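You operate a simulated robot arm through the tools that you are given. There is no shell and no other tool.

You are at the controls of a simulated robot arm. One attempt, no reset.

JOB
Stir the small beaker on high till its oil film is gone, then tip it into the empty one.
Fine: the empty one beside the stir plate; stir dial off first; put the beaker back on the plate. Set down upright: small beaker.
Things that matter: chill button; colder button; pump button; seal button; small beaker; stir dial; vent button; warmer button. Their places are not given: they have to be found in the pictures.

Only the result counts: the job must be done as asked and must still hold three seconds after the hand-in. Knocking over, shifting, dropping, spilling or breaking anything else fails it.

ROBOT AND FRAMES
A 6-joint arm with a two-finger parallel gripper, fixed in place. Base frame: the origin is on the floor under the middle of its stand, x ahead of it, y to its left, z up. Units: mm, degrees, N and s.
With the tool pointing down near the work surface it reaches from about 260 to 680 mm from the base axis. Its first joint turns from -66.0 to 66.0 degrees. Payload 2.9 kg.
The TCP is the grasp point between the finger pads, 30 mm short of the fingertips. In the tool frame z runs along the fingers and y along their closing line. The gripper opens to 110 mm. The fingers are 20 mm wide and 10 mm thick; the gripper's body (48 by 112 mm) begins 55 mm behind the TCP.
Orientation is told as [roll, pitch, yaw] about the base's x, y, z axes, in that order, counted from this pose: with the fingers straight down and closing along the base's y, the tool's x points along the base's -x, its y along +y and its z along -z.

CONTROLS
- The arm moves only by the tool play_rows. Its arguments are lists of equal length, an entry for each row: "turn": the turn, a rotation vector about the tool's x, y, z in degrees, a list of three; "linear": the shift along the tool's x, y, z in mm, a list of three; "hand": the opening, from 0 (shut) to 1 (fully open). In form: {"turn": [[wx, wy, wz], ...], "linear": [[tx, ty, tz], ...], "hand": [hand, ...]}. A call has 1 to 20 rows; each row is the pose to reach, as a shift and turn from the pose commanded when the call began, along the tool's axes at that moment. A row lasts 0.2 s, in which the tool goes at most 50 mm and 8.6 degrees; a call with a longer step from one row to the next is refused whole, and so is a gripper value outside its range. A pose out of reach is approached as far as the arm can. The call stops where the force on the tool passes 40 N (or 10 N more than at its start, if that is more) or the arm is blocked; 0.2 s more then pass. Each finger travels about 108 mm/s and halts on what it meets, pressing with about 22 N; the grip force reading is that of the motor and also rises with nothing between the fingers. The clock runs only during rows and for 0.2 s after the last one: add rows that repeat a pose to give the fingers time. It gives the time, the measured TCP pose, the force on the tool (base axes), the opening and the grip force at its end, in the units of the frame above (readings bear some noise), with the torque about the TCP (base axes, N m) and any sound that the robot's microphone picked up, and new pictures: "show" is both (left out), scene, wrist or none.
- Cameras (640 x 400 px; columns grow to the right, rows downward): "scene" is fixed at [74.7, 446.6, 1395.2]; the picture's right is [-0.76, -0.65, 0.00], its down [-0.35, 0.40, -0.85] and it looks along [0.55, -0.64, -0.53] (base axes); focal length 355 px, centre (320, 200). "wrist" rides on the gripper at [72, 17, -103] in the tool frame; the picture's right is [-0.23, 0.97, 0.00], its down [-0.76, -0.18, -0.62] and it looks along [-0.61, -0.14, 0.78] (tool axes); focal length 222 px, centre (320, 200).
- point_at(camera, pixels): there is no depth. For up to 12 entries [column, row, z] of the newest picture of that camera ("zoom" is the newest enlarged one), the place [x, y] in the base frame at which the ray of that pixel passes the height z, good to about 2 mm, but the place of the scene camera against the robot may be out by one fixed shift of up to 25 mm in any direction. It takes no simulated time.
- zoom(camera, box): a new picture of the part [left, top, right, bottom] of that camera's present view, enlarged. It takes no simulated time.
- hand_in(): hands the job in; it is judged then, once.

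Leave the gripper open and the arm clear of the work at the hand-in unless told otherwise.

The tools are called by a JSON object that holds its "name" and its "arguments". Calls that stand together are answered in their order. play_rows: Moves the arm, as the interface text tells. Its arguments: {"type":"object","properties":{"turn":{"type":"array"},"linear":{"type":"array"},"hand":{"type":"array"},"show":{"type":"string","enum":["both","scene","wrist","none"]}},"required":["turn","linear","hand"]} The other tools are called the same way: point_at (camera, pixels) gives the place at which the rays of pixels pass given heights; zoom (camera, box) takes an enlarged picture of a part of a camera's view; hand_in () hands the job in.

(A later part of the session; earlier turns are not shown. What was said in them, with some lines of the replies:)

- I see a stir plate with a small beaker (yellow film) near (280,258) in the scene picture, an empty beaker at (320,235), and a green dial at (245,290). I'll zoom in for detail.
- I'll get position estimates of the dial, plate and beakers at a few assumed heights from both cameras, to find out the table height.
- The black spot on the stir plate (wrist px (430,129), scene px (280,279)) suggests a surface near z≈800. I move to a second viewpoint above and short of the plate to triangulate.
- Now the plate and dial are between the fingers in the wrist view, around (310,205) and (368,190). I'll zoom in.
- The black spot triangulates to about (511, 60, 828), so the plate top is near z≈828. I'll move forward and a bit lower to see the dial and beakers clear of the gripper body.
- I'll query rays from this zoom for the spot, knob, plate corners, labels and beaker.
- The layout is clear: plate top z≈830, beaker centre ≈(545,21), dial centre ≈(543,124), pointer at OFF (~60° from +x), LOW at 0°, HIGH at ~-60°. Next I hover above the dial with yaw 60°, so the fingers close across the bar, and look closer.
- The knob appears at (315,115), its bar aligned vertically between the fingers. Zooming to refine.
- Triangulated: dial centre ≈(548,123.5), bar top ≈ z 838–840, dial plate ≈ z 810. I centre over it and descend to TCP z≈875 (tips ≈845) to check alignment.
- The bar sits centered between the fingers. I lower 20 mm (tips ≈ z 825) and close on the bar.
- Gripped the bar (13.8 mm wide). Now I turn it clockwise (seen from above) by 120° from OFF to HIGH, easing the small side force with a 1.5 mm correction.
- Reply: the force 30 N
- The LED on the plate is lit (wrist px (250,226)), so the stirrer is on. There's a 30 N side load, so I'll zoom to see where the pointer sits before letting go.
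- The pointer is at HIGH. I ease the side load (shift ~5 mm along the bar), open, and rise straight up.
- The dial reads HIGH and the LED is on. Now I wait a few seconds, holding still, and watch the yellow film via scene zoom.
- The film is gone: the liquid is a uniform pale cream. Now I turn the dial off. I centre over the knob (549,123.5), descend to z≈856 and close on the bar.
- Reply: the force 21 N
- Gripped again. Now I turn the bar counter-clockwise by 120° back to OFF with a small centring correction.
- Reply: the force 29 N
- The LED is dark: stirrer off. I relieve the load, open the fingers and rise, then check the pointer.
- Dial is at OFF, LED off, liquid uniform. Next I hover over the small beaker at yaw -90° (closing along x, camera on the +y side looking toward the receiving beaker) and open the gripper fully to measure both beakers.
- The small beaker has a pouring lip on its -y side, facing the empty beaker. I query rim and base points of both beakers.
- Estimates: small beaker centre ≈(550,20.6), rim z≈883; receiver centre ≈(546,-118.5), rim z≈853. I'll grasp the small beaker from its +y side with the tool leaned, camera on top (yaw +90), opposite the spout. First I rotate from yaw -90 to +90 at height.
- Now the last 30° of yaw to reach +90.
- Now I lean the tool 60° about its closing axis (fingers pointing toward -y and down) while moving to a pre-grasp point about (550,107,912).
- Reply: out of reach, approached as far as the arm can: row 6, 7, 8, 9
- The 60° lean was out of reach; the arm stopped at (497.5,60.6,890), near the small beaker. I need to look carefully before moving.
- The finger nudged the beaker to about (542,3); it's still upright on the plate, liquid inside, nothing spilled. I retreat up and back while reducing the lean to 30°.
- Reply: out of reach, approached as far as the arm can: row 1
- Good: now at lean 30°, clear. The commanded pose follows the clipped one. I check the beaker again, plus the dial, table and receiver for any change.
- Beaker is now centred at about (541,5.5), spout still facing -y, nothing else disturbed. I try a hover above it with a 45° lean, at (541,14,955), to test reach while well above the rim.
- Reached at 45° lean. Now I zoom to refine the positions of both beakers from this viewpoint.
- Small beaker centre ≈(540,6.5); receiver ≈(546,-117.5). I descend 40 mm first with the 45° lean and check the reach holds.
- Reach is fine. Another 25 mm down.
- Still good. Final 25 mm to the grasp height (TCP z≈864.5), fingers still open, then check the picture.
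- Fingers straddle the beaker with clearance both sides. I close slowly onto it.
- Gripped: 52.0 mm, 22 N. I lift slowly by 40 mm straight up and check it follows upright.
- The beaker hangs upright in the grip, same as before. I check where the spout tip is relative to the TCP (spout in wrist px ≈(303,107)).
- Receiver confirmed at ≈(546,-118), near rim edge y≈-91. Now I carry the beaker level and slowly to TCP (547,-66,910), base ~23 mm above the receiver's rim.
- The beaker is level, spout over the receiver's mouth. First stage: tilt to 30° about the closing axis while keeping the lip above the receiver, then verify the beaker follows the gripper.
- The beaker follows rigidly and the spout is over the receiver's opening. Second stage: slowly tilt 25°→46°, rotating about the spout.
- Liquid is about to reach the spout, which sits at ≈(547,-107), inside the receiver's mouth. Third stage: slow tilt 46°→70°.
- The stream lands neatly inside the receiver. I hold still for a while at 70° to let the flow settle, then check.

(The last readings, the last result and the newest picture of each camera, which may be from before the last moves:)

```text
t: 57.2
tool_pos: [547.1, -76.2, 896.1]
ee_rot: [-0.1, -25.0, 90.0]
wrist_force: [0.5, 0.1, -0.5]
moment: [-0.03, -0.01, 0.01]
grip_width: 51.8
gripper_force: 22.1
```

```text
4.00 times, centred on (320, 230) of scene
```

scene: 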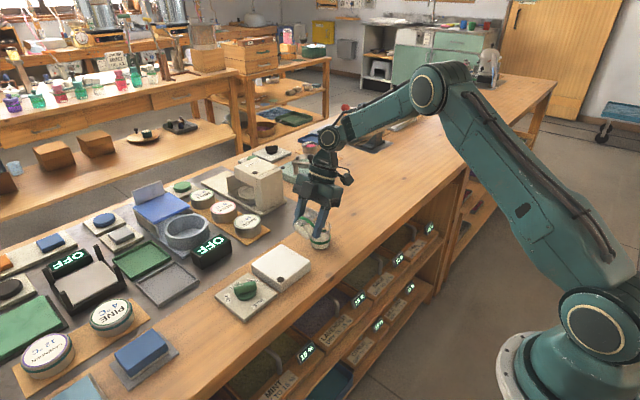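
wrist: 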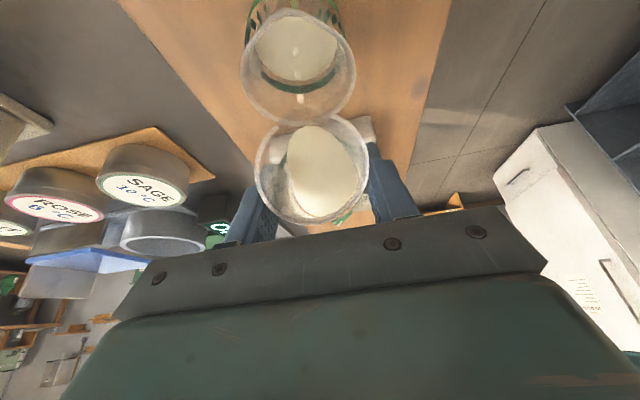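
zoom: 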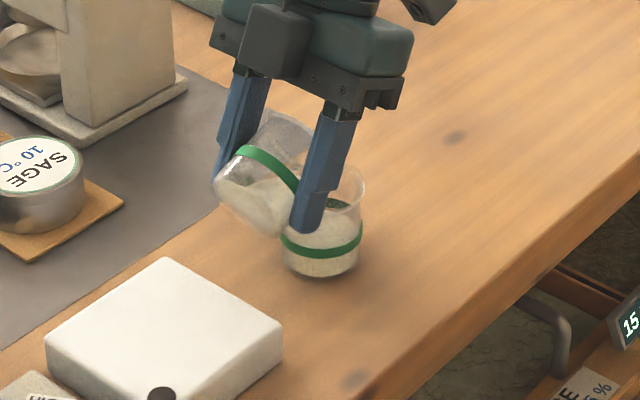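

Flow has stopped except drips. To stay within reach for the final tilt, I'll swing the whole pouring pose 35° about the vertical line through the spout. First I check clearance to the machine behind.

{"name": "point_at", "arguments": {"camera": "scene", "pixels": [[264, 215, 810], [288, 198, 810], [283, 175, 870], [262, 209, 810], [319, 212, 800]]}}

{"name": "zoom", "arguments": {"camera": "scene", "box": [180, 140, 360, 290]}}

```text
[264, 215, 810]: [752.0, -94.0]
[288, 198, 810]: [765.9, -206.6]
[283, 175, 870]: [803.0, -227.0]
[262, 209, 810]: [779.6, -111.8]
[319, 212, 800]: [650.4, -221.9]
```

```text
2.67 times, centred on (270, 215) of scene
```

zoom: 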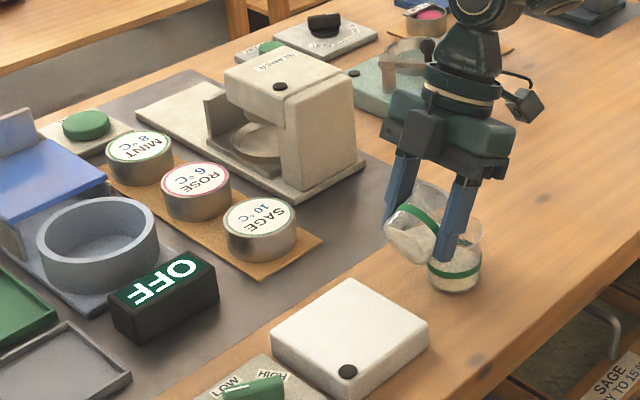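

The machine is at x≥740, well clear. I swing 35° (yaw 90→55) about the vertical through the spout, at constant tilt.

{"name": "play_rows", "arguments": {"turn": [[2.1, 0, 4.53], [4.23, 0, 9.06], [6.35, 0, 13.6], [8.46, 0, 18.1], [10.6, 0, 22.65], [12.7, 0, 27.2], [14.8, 0, 31.7], [14.8, 0, 31.7]], "linear": [[0.1, -2.75, -0.05], [0.43, -5.5, -0.2], [0.98, -8.2, -0.46], [1.72, -10.8, -0.8], [2.68, -13.35, -1.25], [3.83, -15.8, -1.8], [5.16, -18.1, -2.4], [5.16, -18.1, -2.4]], "hand": [0.35, 0.35, 0.35, 0.35, 0.35, 0.35, 0.35, 0.35]}}

{"name": "zoom", "arguments": {"camera": "wrist", "box": [200, 0, 440, 220]}}

{"name": "zoom", "arguments": {"camera": "scene", "box": [260, 180, 380, 280]}}

```text
t: 59.0
tool_pos: [566.2, -81.4, 896.5]
ee_rot: [0.0, -25.1, 54.8]
wrist_force: [0.1, -1.1, -0.6]
moment: [0.02, -0.01, -0.01]
grip_width: 51.8
gripper_force: 22.0
```

scene: 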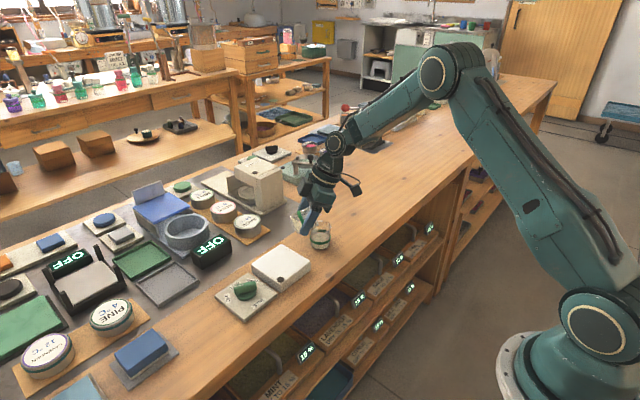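
wrist: 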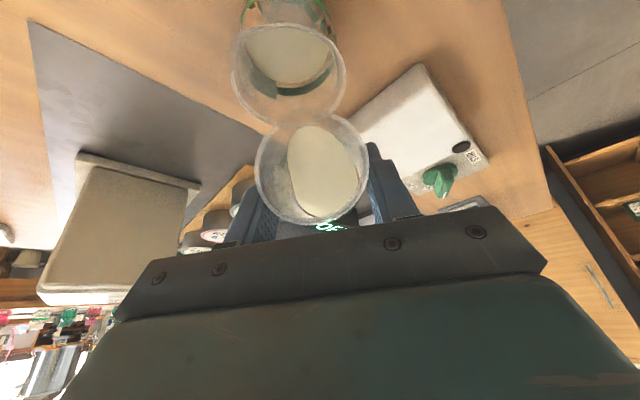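

```text
1.82 times, centred on (320, 110) of wrist
```

zoom: 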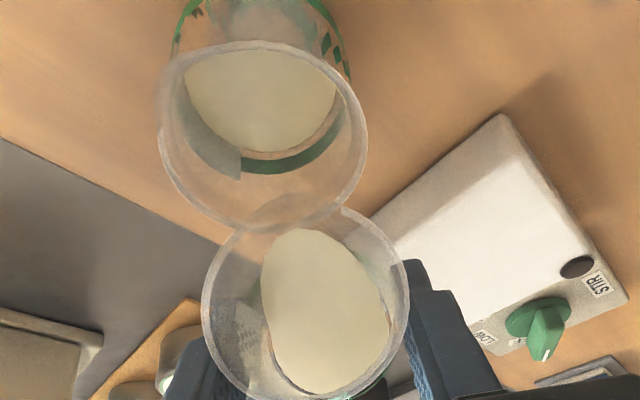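

```text
4.00 times, centred on (320, 230) of scene
```

zoom: 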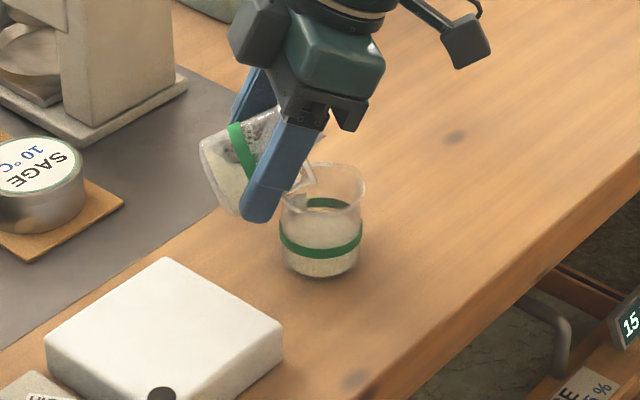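

Spout still centred over the receiver. Continue tilting 70°→90° slowly.

{"name": "play_rows", "arguments": {"turn": [[0, -2, 0], [0, -4, 0], [0, -6, 0], [0, -8, 0], [0, -10, 0], [0, -12, 0], [0, -14, 0], [0, -16, 0], [0, -18, 0], [0, -20, 0], [0, -20, 0], [0, -20, 0], [0, -20, 0], [0, -20, 0]], "linear": [[0.5, 0, -1.55], [1.06, 0, -2.92], [1.64, 0, -4.3], [2.34, 0, -5.62], [3, 0, -7.03], [3.8, 0, -8.4], [4.6, 0, -9.76], [5.4, 0, -10.9], [6.3, 0, -12.2], [7.3, 0, -13.4], [7.3, 0, -13.4], [7.3, 0, -13.4], [7.3, 0, -13.4], [7.3, 0, -13.4]], "hand": [0.35, 0.35, 0.35, 0.35, 0.35, 0.35, 0.35, 0.35, 0.35, 0.35, 0.35, 0.35, 0.35, 0.35]}}

{"name": "zoom", "arguments": {"camera": "wrist", "box": [200, 0, 440, 220]}}

{"name": "zoom", "arguments": {"camera": "scene", "box": [260, 180, 380, 280]}}

```text
t: 62.0
tool_pos: [559.1, -91.4, 904.2]
ee_rot: [0.0, -44.9, 55.0]
wrist_force: [-1.1, -0.4, -1.0]
moment: [0.02, -0.01, -0.02]
grip_width: 52.1
gripper_force: 21.9
```

scene: 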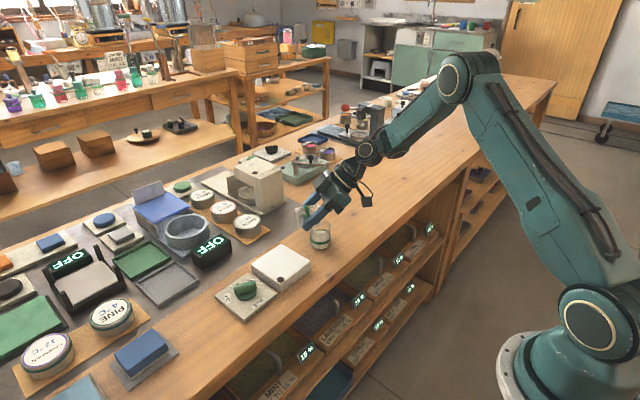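
wrist: 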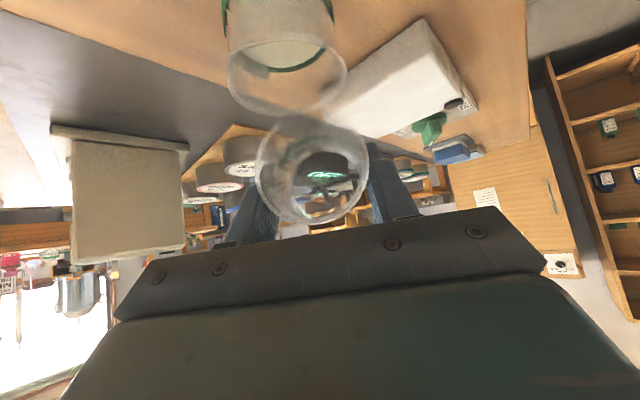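

```text
1.82 times, centred on (320, 110) of wrist
```

zoom: 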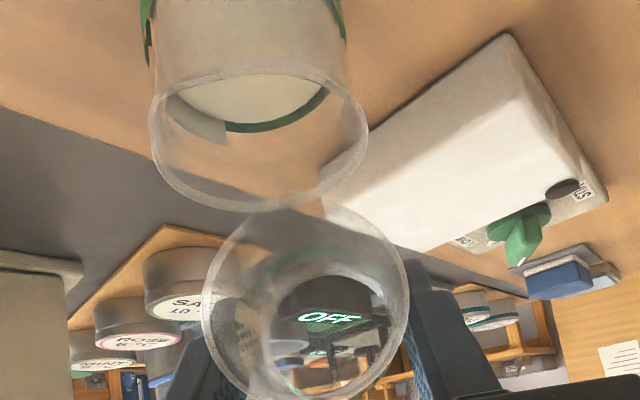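

```text
4.00 times, centred on (320, 230) of scene
```

zoom: 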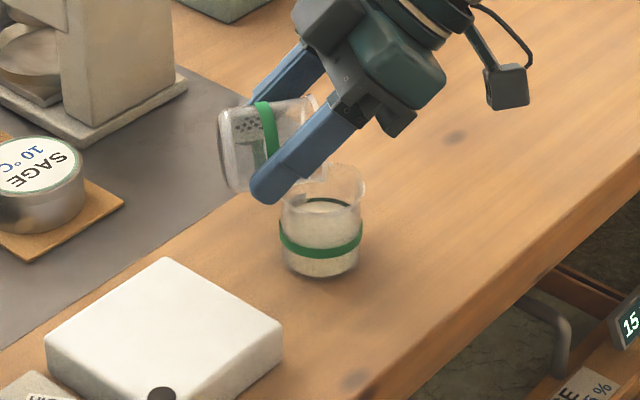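

The small beaker looks empty at 90°. I tip a little further to ~102° and hold to let the last drops fall.

{"name": "play_rows", "arguments": {"turn": [[0, -2, 0], [0, -4, 0], [0, -6, 0], [0, -8, 0], [0, -10, 0], [0, -12, 0], [0, -12, 0], [0, -12, 0], [0, -12, 0], [0, -12, 0], [0, -12, 0], [0, -12, 0], [0, -12, 0], [0, -12, 0]], "linear": [[0.5, 0, -1.5], [1.06, 0, -2.9], [1.7, 0, -4.3], [2.4, 0, -5.7], [3.1, 0, -7], [3.8, 0, -8.3], [3.8, 0, -8.3], [3.8, 0, -8.3], [3.8, 0, -8.3], [3.8, 0, -8.3], [3.8, 0, -8.3], [3.8, 0, -8.3], [3.8, 0, -8.3], [3.8, 0, -8.3]], "hand": [0.35, 0.35, 0.35, 0.35, 0.35, 0.35, 0.35, 0.35, 0.35, 0.35, 0.35, 0.35, 0.35, 0.35]}}

{"name": "zoom", "arguments": {"camera": "wrist", "box": [200, 0, 440, 240]}}

{"name": "zoom", "arguments": {"camera": "scene", "box": [260, 180, 380, 280]}}

```text
t: 65.0
tool_pos: [553.8, -98.5, 907.7]
ee_rot: [0.0, -57.1, 55.0]
wrist_force: [0.1, -0.4, -0.5]
moment: [-0.02, -0.02, 0.0]
grip_width: 51.8
gripper_force: 22.7
```

scene: 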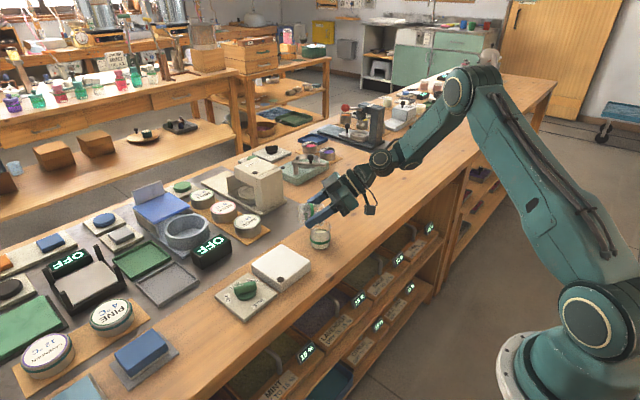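
wrist: 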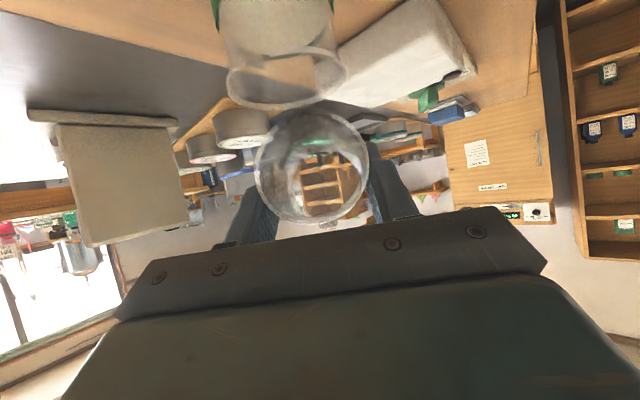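

```text
1.67 times, centred on (320, 120) of wrist
```

zoom: 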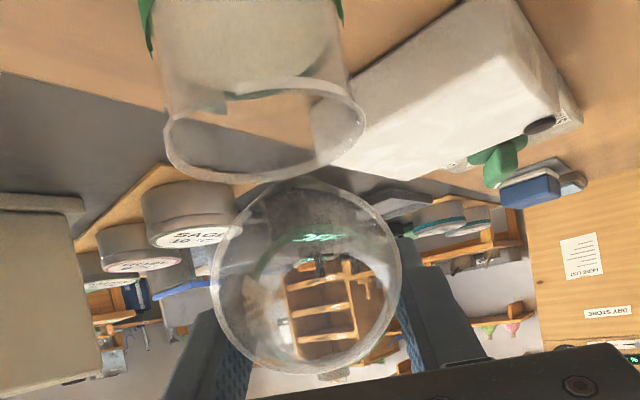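

```text
4.00 times, centred on (320, 230) of scene
```

zoom: 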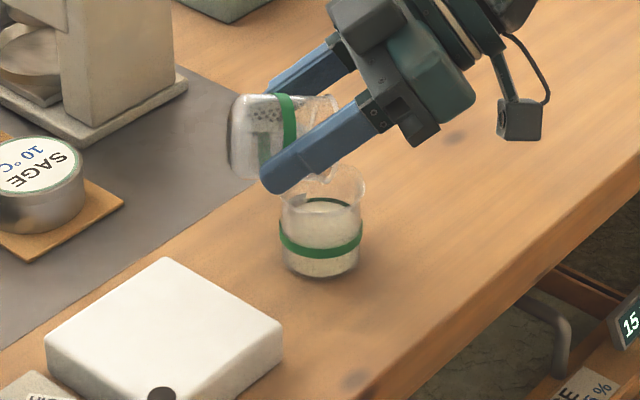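

Small beaker is empty, receiver about two-thirds full, no spill visible. Now I raise 45 mm and bring the tool back to vertical (beaker tilt 57°) over the receiver.

{"name": "play_rows", "arguments": {"turn": [[0, 0, 0], [0, 0, 0], [0, 0, 0], [0, 0, 0], [0, 8, 0], [0, 16, 0], [0, 24, 0], [0, 32, 0], [0, 40, 0], [0, 48, 0], [0, 57, 0], [0, 57, 0]], "linear": [[-6, 0, -4], [-15, 0, -10], [-26, 0, -17], [-37.7, 0, -24.5], [-37.7, 0, -24.5], [-37.7, 0, -24.5], [-37.7, 0, -24.5], [-37.7, 0, -24.5], [-37.7, 0, -24.5], [-37.7, 0, -24.5], [-37.7, 0, -24.5], [-37.7, 0, -24.5]], "hand": [0.35, 0.35, 0.35, 0.35, 0.35, 0.35, 0.35, 0.35, 0.35, 0.35, 0.35, 0.35]}}

```text
refused: row 11 steps farther than a row can; nothing moved
```

The last step was 9°, too large; I resend with even steps.

{"name": "play_rows", "arguments": {"turn": [[0, 0, 0], [0, 0, 0], [0, 0, 0], [0, 0, 0], [0, 8, 0], [0, 16, 0], [0, 24, 0], [0, 32, 0], [0, 40, 0], [0, 48, 0], [0, 54, 0], [0, 57, 0], [0, 57, 0]], "linear": [[-6, 0, -4], [-15, 0, -10], [-26, 0, -17], [-37.7, 0, -24.5], [-37.7, 0, -24.5], [-37.7, 0, -24.5], [-37.7, 0, -24.5], [-37.7, 0, -24.5], [-37.7, 0, -24.5], [-37.7, 0, -24.5], [-37.7, 0, -24.5], [-37.7, 0, -24.5], [-37.7, 0, -24.5]], "hand": [0.35, 0.35, 0.35, 0.35, 0.35, 0.35, 0.35, 0.35, 0.35, 0.35, 0.35, 0.35, 0.35]}}

{"name": "zoom", "arguments": {"camera": "scene", "box": [250, 160, 390, 280]}}

```text
t: 67.8
tool_pos: [554.4, -98.2, 953.9]
ee_rot: [0.0, -0.1, 55.0]
wrist_force: [0.6, 1.1, -0.4]
moment: [0.03, 0.02, 0.01]
grip_width: 51.6
gripper_force: 21.9
```

scene: 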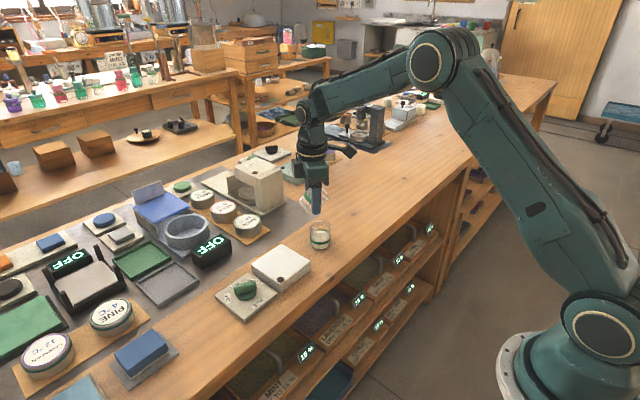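
wrist: 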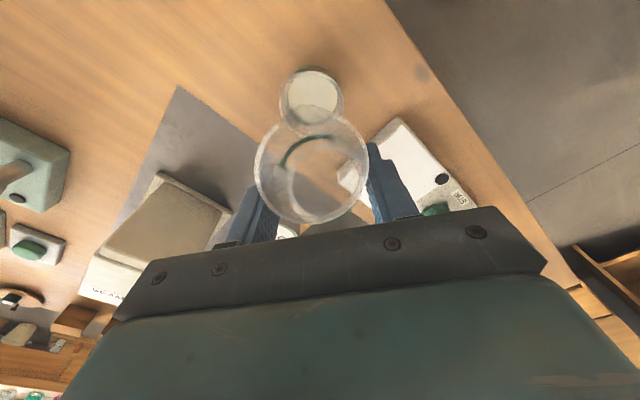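

```text
3.33 times, centred on (320, 220) of scene
```

zoom: 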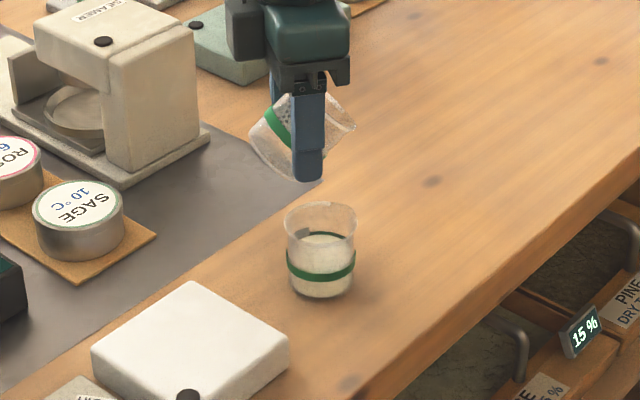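

Good. Now yaw back to 90° with the tool vertical while moving toward the plate at height.

{"name": "play_rows", "arguments": {"turn": [[0, 0, -5], [0, 0, -10], [0, 0, -15], [0, 0, -20], [0, 0, -25], [0, 0, -30], [0, 0, -35], [0, 0, -35]], "linear": [[-5, 4, 0], [-14, 12, 0], [-24, 20, 1], [-34, 29, 3], [-44, 37, 5], [-53, 45, 7], [-59.9, 50.5, 9], [-59.9, 50.5, 9]], "hand": [0.35, 0.35, 0.35, 0.35, 0.35, 0.35, 0.35, 0.35], "show": "scene"}}

```text
t: 69.6
tool_pos: [548.0, -21.1, 944.7]
ee_rot: [0.0, 0.1, 90.1]
wrist_force: [0.0, 1.1, -1.0]
moment: [0.01, 0.01, 0.0]
grip_width: 51.8
gripper_force: 22.1
```

scene: 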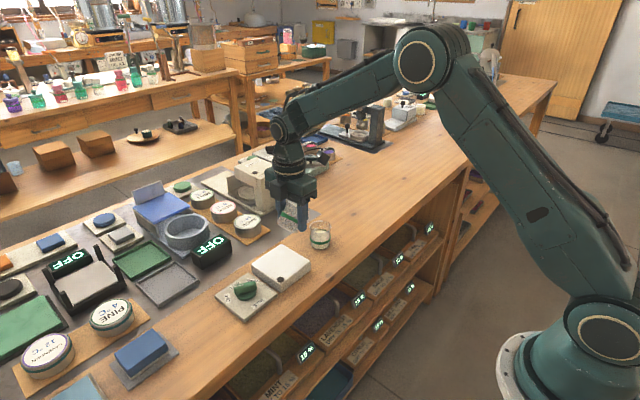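

Now lean back +45° so the beaker is upright, moving to hover above the plate at about (546,25,930).

{"name": "play_rows", "arguments": {"turn": [[0, 7.5, 0], [0, 15, 0], [0, 22.5, 0], [0, 30, 0], [0, 37.5, 0], [0, 43, 0], [0, 45, 0], [0, 45, 0]], "linear": [[-6, 0.3, 2], [-14, 0.6, 4], [-22, 1, 6], [-30, 1.4, 8], [-38, 1.7, 11], [-44, 2, 13], [-46, 2, 14], [-46, 2, 14]], "hand": [0.35, 0.35, 0.35, 0.35, 0.35, 0.35, 0.35, 0.35]}}

{"name": "zoom", "arguments": {"camera": "scene", "box": [220, 180, 360, 300]}}

{"name": "zoom", "arguments": {"camera": "wrist", "box": [200, 60, 440, 240]}}

```text
t: 71.4
tool_pos: [545.3, 25.2, 931.2]
ee_rot: [-0.1, 45.1, 89.9]
wrist_force: [-0.2, 0.2, 0.5]
moment: [0.01, 0.0, 0.0]
grip_width: 51.8
gripper_force: 21.3
```

scene: 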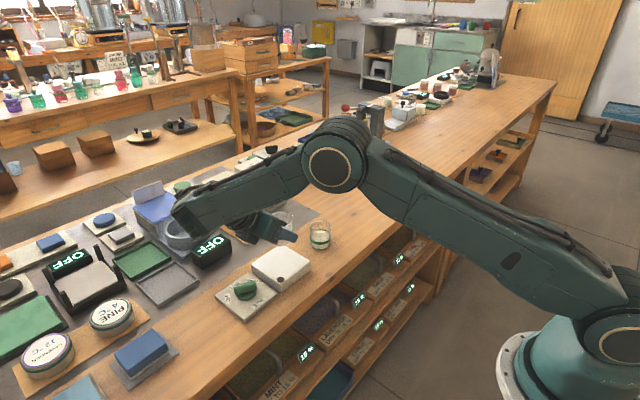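
wrist: 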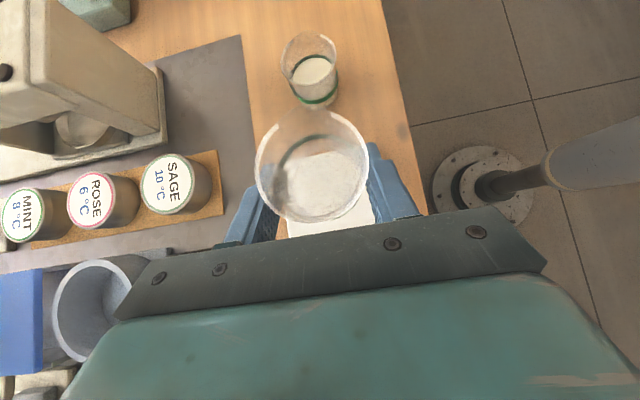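

```text
3.33 times, centred on (290, 240) of scene
```

zoom: 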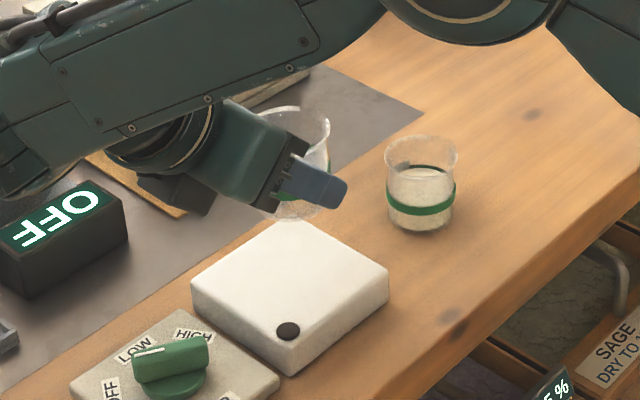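

```text
2.22 times, centred on (320, 150) of wrist
```

zoom: 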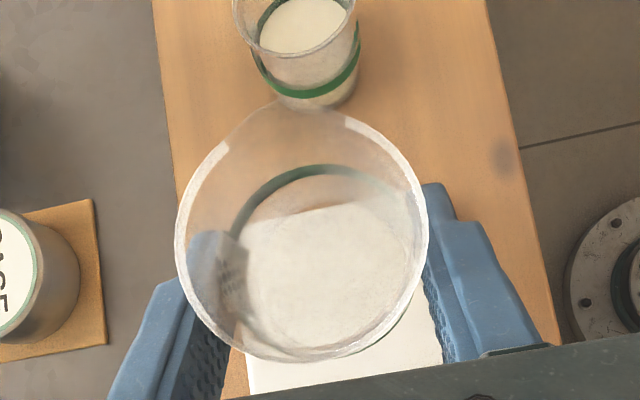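

Beaker is upright, empty, above the plate. I lower it to about 1 mm above the earlier grasp height and read the force.

{"name": "play_rows", "arguments": {"turn": [[0, 0, 0], [0, 0, 0], [0, 0, 0], [0, 0, 0], [0, 0, 0], [0, 0, 0], [0, 0, 0], [0, 0, 0], [0, 0, 0]], "linear": [[-8.5, 0, 8.5], [-17, 0, 17], [-25.5, 0, 25.5], [-33.9, 0, 33.9], [-39.6, 0, 39.6], [-43.1, 0, 43.1], [-45, 0, 45], [-46.3, 0, 46.3], [-46.3, 0, 46.3]], "hand": [0.35, 0.35, 0.35, 0.35, 0.35, 0.35, 0.35, 0.35, 0.35]}}

{"name": "zoom", "arguments": {"camera": "scene", "box": [220, 200, 340, 300]}}

```text
t: 73.4
tool_pos: [544.4, 26.0, 865.8]
ee_rot: [-0.1, 45.1, 90.0]
wrist_force: [-1.0, -0.1, 5.2]
moment: [-0.01, -0.07, -0.01]
grip_width: 51.9
gripper_force: 22.1
```

scene: 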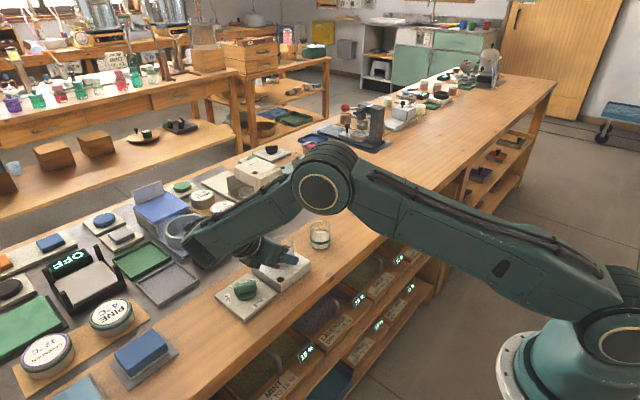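
wrist: 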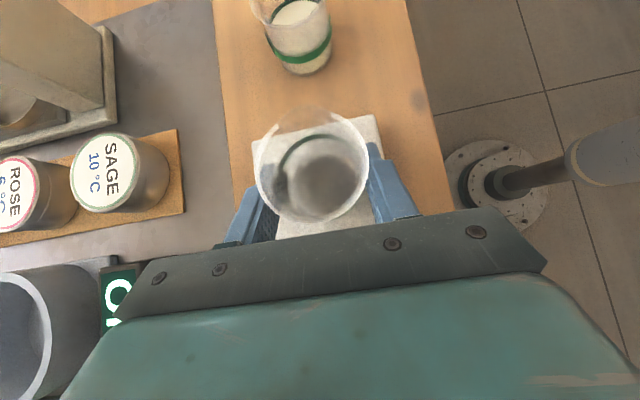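

```text
4.00 times, centred on (280, 250) of scene
```

zoom: 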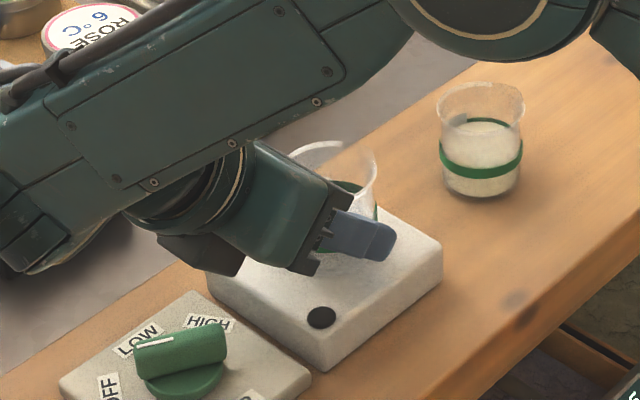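

A 5 N upward force shows the base is on the plate. I open the fingers slowly, without moving the arm.

{"name": "play_rows", "arguments": {"turn": [[0, 0, 0], [0, 0, 0], [0, 0, 0], [0, 0, 0], [0, 0, 0], [0, 0, 0], [0, 0, 0], [0, 0, 0], [0, 0, 0]], "linear": [[0, 0, 0], [0, 0, 0], [0, 0, 0], [0, 0, 0], [0, 0, 0], [0, 0, 0], [0, 0, 0], [0, 0, 0], [0, 0, 0]], "hand": [0.46, 0.49, 0.53, 0.6, 0.7, 0.8, 0.9, 1, 1]}}

{"name": "zoom", "arguments": {"camera": "wrist", "box": [180, 60, 480, 260]}}

{"name": "zoom", "arguments": {"camera": "scene", "box": [220, 200, 340, 300]}}

```text
t: 75.4
tool_pos: [544.7, 24.9, 864.4]
ee_rot: [0.0, 45.0, 90.0]
wrist_force: [-0.1, 0.5, 0.9]
moment: [-0.02, -0.02, -0.02]
grip_width: 110.1
gripper_force: 0.0
```

scene: 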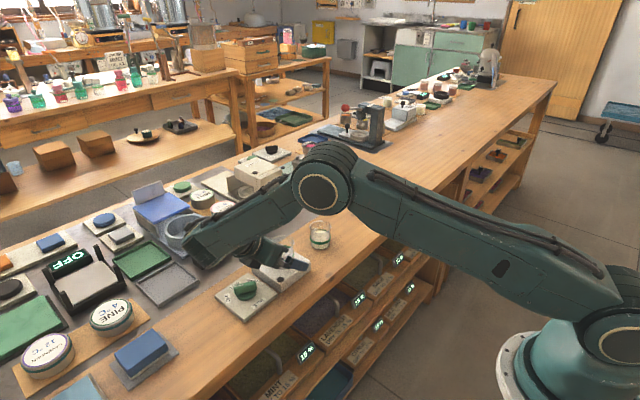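
wrist: 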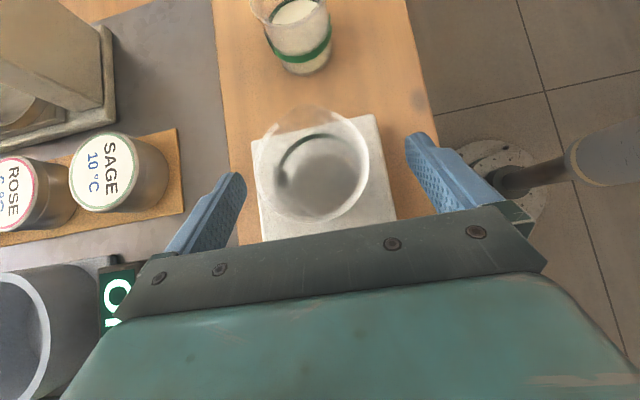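

```text
2.00 times, centred on (330, 160) of wrist
```

zoom: 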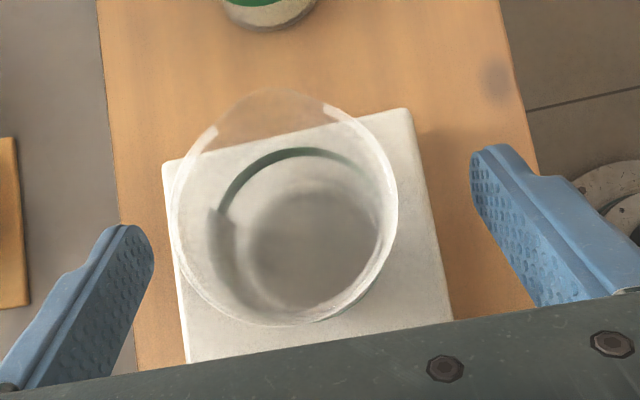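

```text
4.00 times, centred on (280, 250) of scene
```

zoom: 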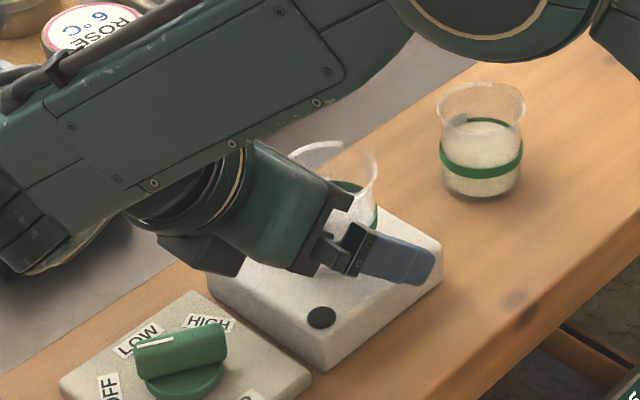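

Released; beaker stands upright on the plate. I rise straight up, then straighten the tool.

{"name": "play_rows", "arguments": {"turn": [[0, 0, 0], [0, 0, 0], [0, 0, 0], [0, 0, 0], [0, 0, 0], [0, 0, 0], [0, -8, 0], [0, -16, 0], [0, -24, 0], [0, -32, 0], [0, -40, 0], [0, -45, 0], [0, -45, 0]], "linear": [[5, 0, -5], [14, 0, -14], [28, 0, -28], [45, 0, -45], [65, 0, -65], [85, 0, -85], [95, 0, -95], [100, 0, -100], [105, 0, -105], [110, 0, -110], [115, 0, -115], [120, 0, -120], [120, 0, -120]], "hand": [1, 1, 1, 1, 1, 1, 1, 1, 1, 1, 1, 1, 1]}}

{"name": "zoom", "arguments": {"camera": "scene", "box": [200, 200, 360, 320]}}

{"name": "zoom", "arguments": {"camera": "wrist", "box": [220, 0, 420, 220]}}

```text
t: 78.2
tool_pos: [544.4, 25.9, 1035.0]
ee_rot: [0.1, 0.0, 90.0]
wrist_force: [0.1, 0.2, -0.1]
moment: [0.0, 0.03, 0.02]
grip_width: 110.0
gripper_force: 0.0
```

scene: 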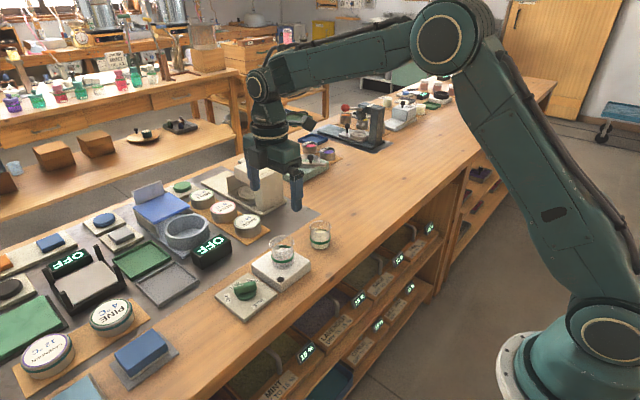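
wrist: 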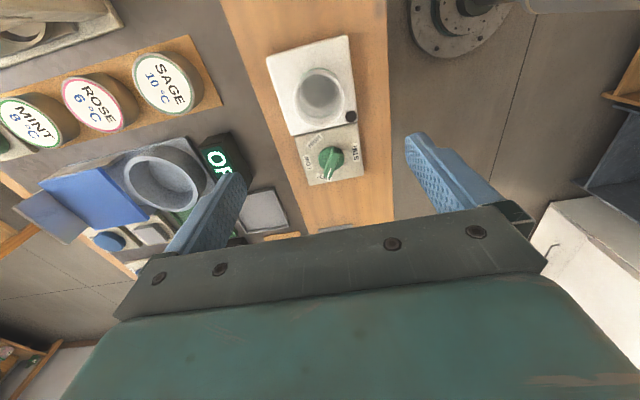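

```text
3.33 times, centred on (280, 260) of scene
```

zoom: 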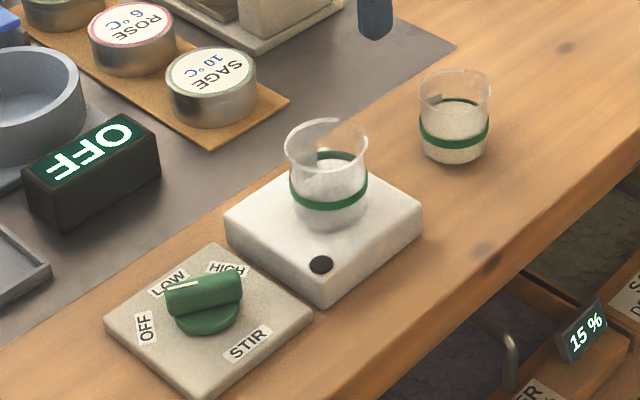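

```text
1.82 times, centred on (320, 110) of wrist
```

zoom: 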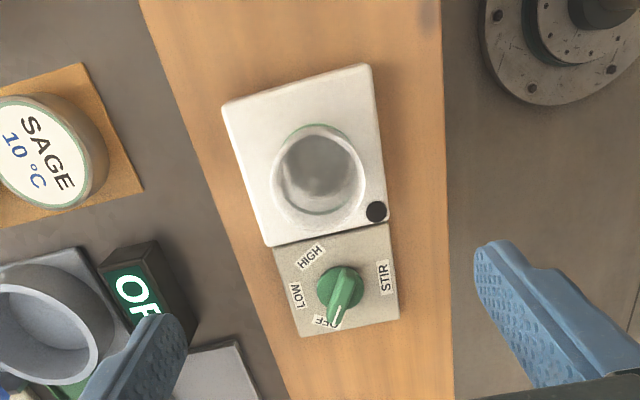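

Everything's in place: the small beaker stands upright and empty on the plate, the dial points at OFF with the LED dark, and the receiver holds the cream liquid with no spill on the table. I raise the arm a little more and check once before handing in.

{"name": "play_rows", "arguments": {"turn": [[0, 0, 0], [0, 0, 0], [0, 0, 0], [0, 0, 0], [0, 0, 0]], "linear": [[0, 10, -20], [0, 25, -45], [0, 45, -70], [0, 60, -90], [0, 60, -90]], "hand": [1, 1, 1, 1, 1]}}

{"name": "zoom", "arguments": {"camera": "scene", "box": [240, 215, 350, 305]}}

```text
t: 79.4
tool_pos: [485.0, 25.9, 1125.5]
ee_rot: [-0.1, 0.0, 90.0]
wrist_force: [0.0, 0.3, 0.0]
moment: [0.02, 0.03, -0.01]
grip_width: 110.2
gripper_force: 0.0
```

scene: 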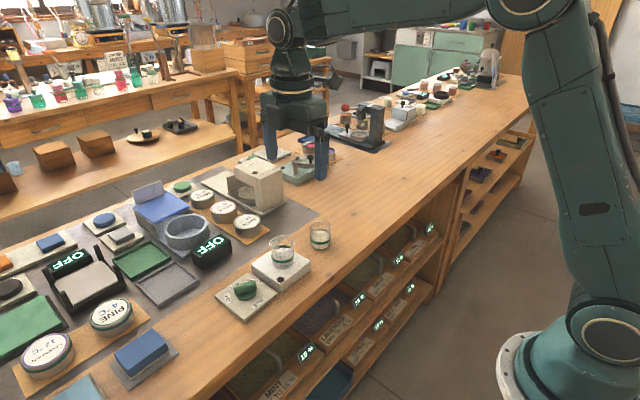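
wrist: 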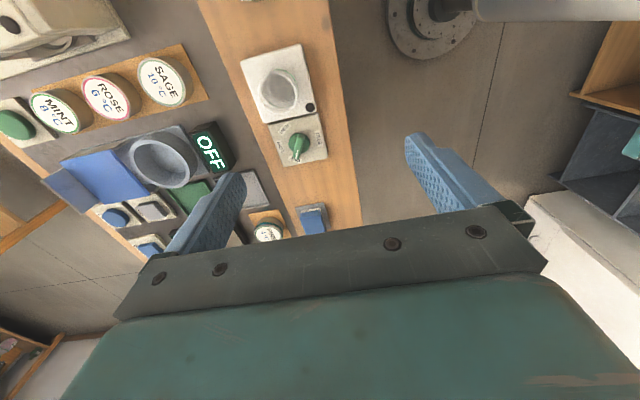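

```text
4.44 times, centred on (295, 260) of scene
```

zoom: 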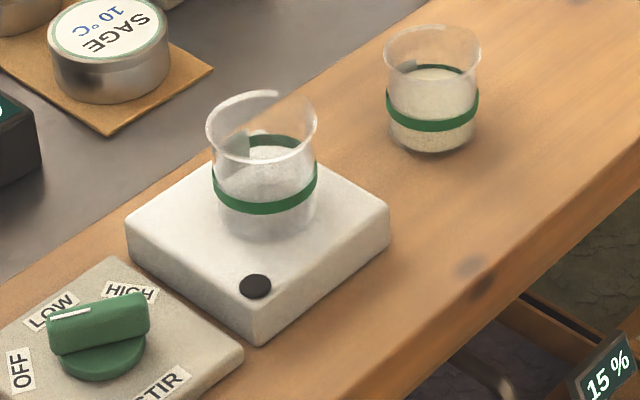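

The final picture shows the small beaker empty and upright on the plate, the dial off, the liquid in the receiver, and the arm clear with the gripper open. I'm handing in.

{"name": "hand_in", "arguments": {}}

```text
The job is handed in.
```

The job is handed in, and as far as the last pictures show it was done as asked. I have no verdict from the judging yet.

- **Stirring:** I turned the dial to HIGH. After about six seconds the yellow film was gone and the liquid was an even pale cream. I then turned the dial back to OFF, and the plate's light went dark before I lifted anything.
- **Pouring:** I poured the small beaker into the empty one beside the stir plate, tilting to about 102° at the end. The stream landed inside the mouth. I could see no liquid left in the small beaker and no spill on the bench.
- **Set down:** the small beaker is upright near the middle of the plate. The gripper is open and the arm is well clear.

While trying a first grasp pose that turned out to be out of reach, a fingertip pushed the small beaker about 18 mm across the plate. It stayed upright, nothing spilled, and nothing else in the pictures looked disturbed.
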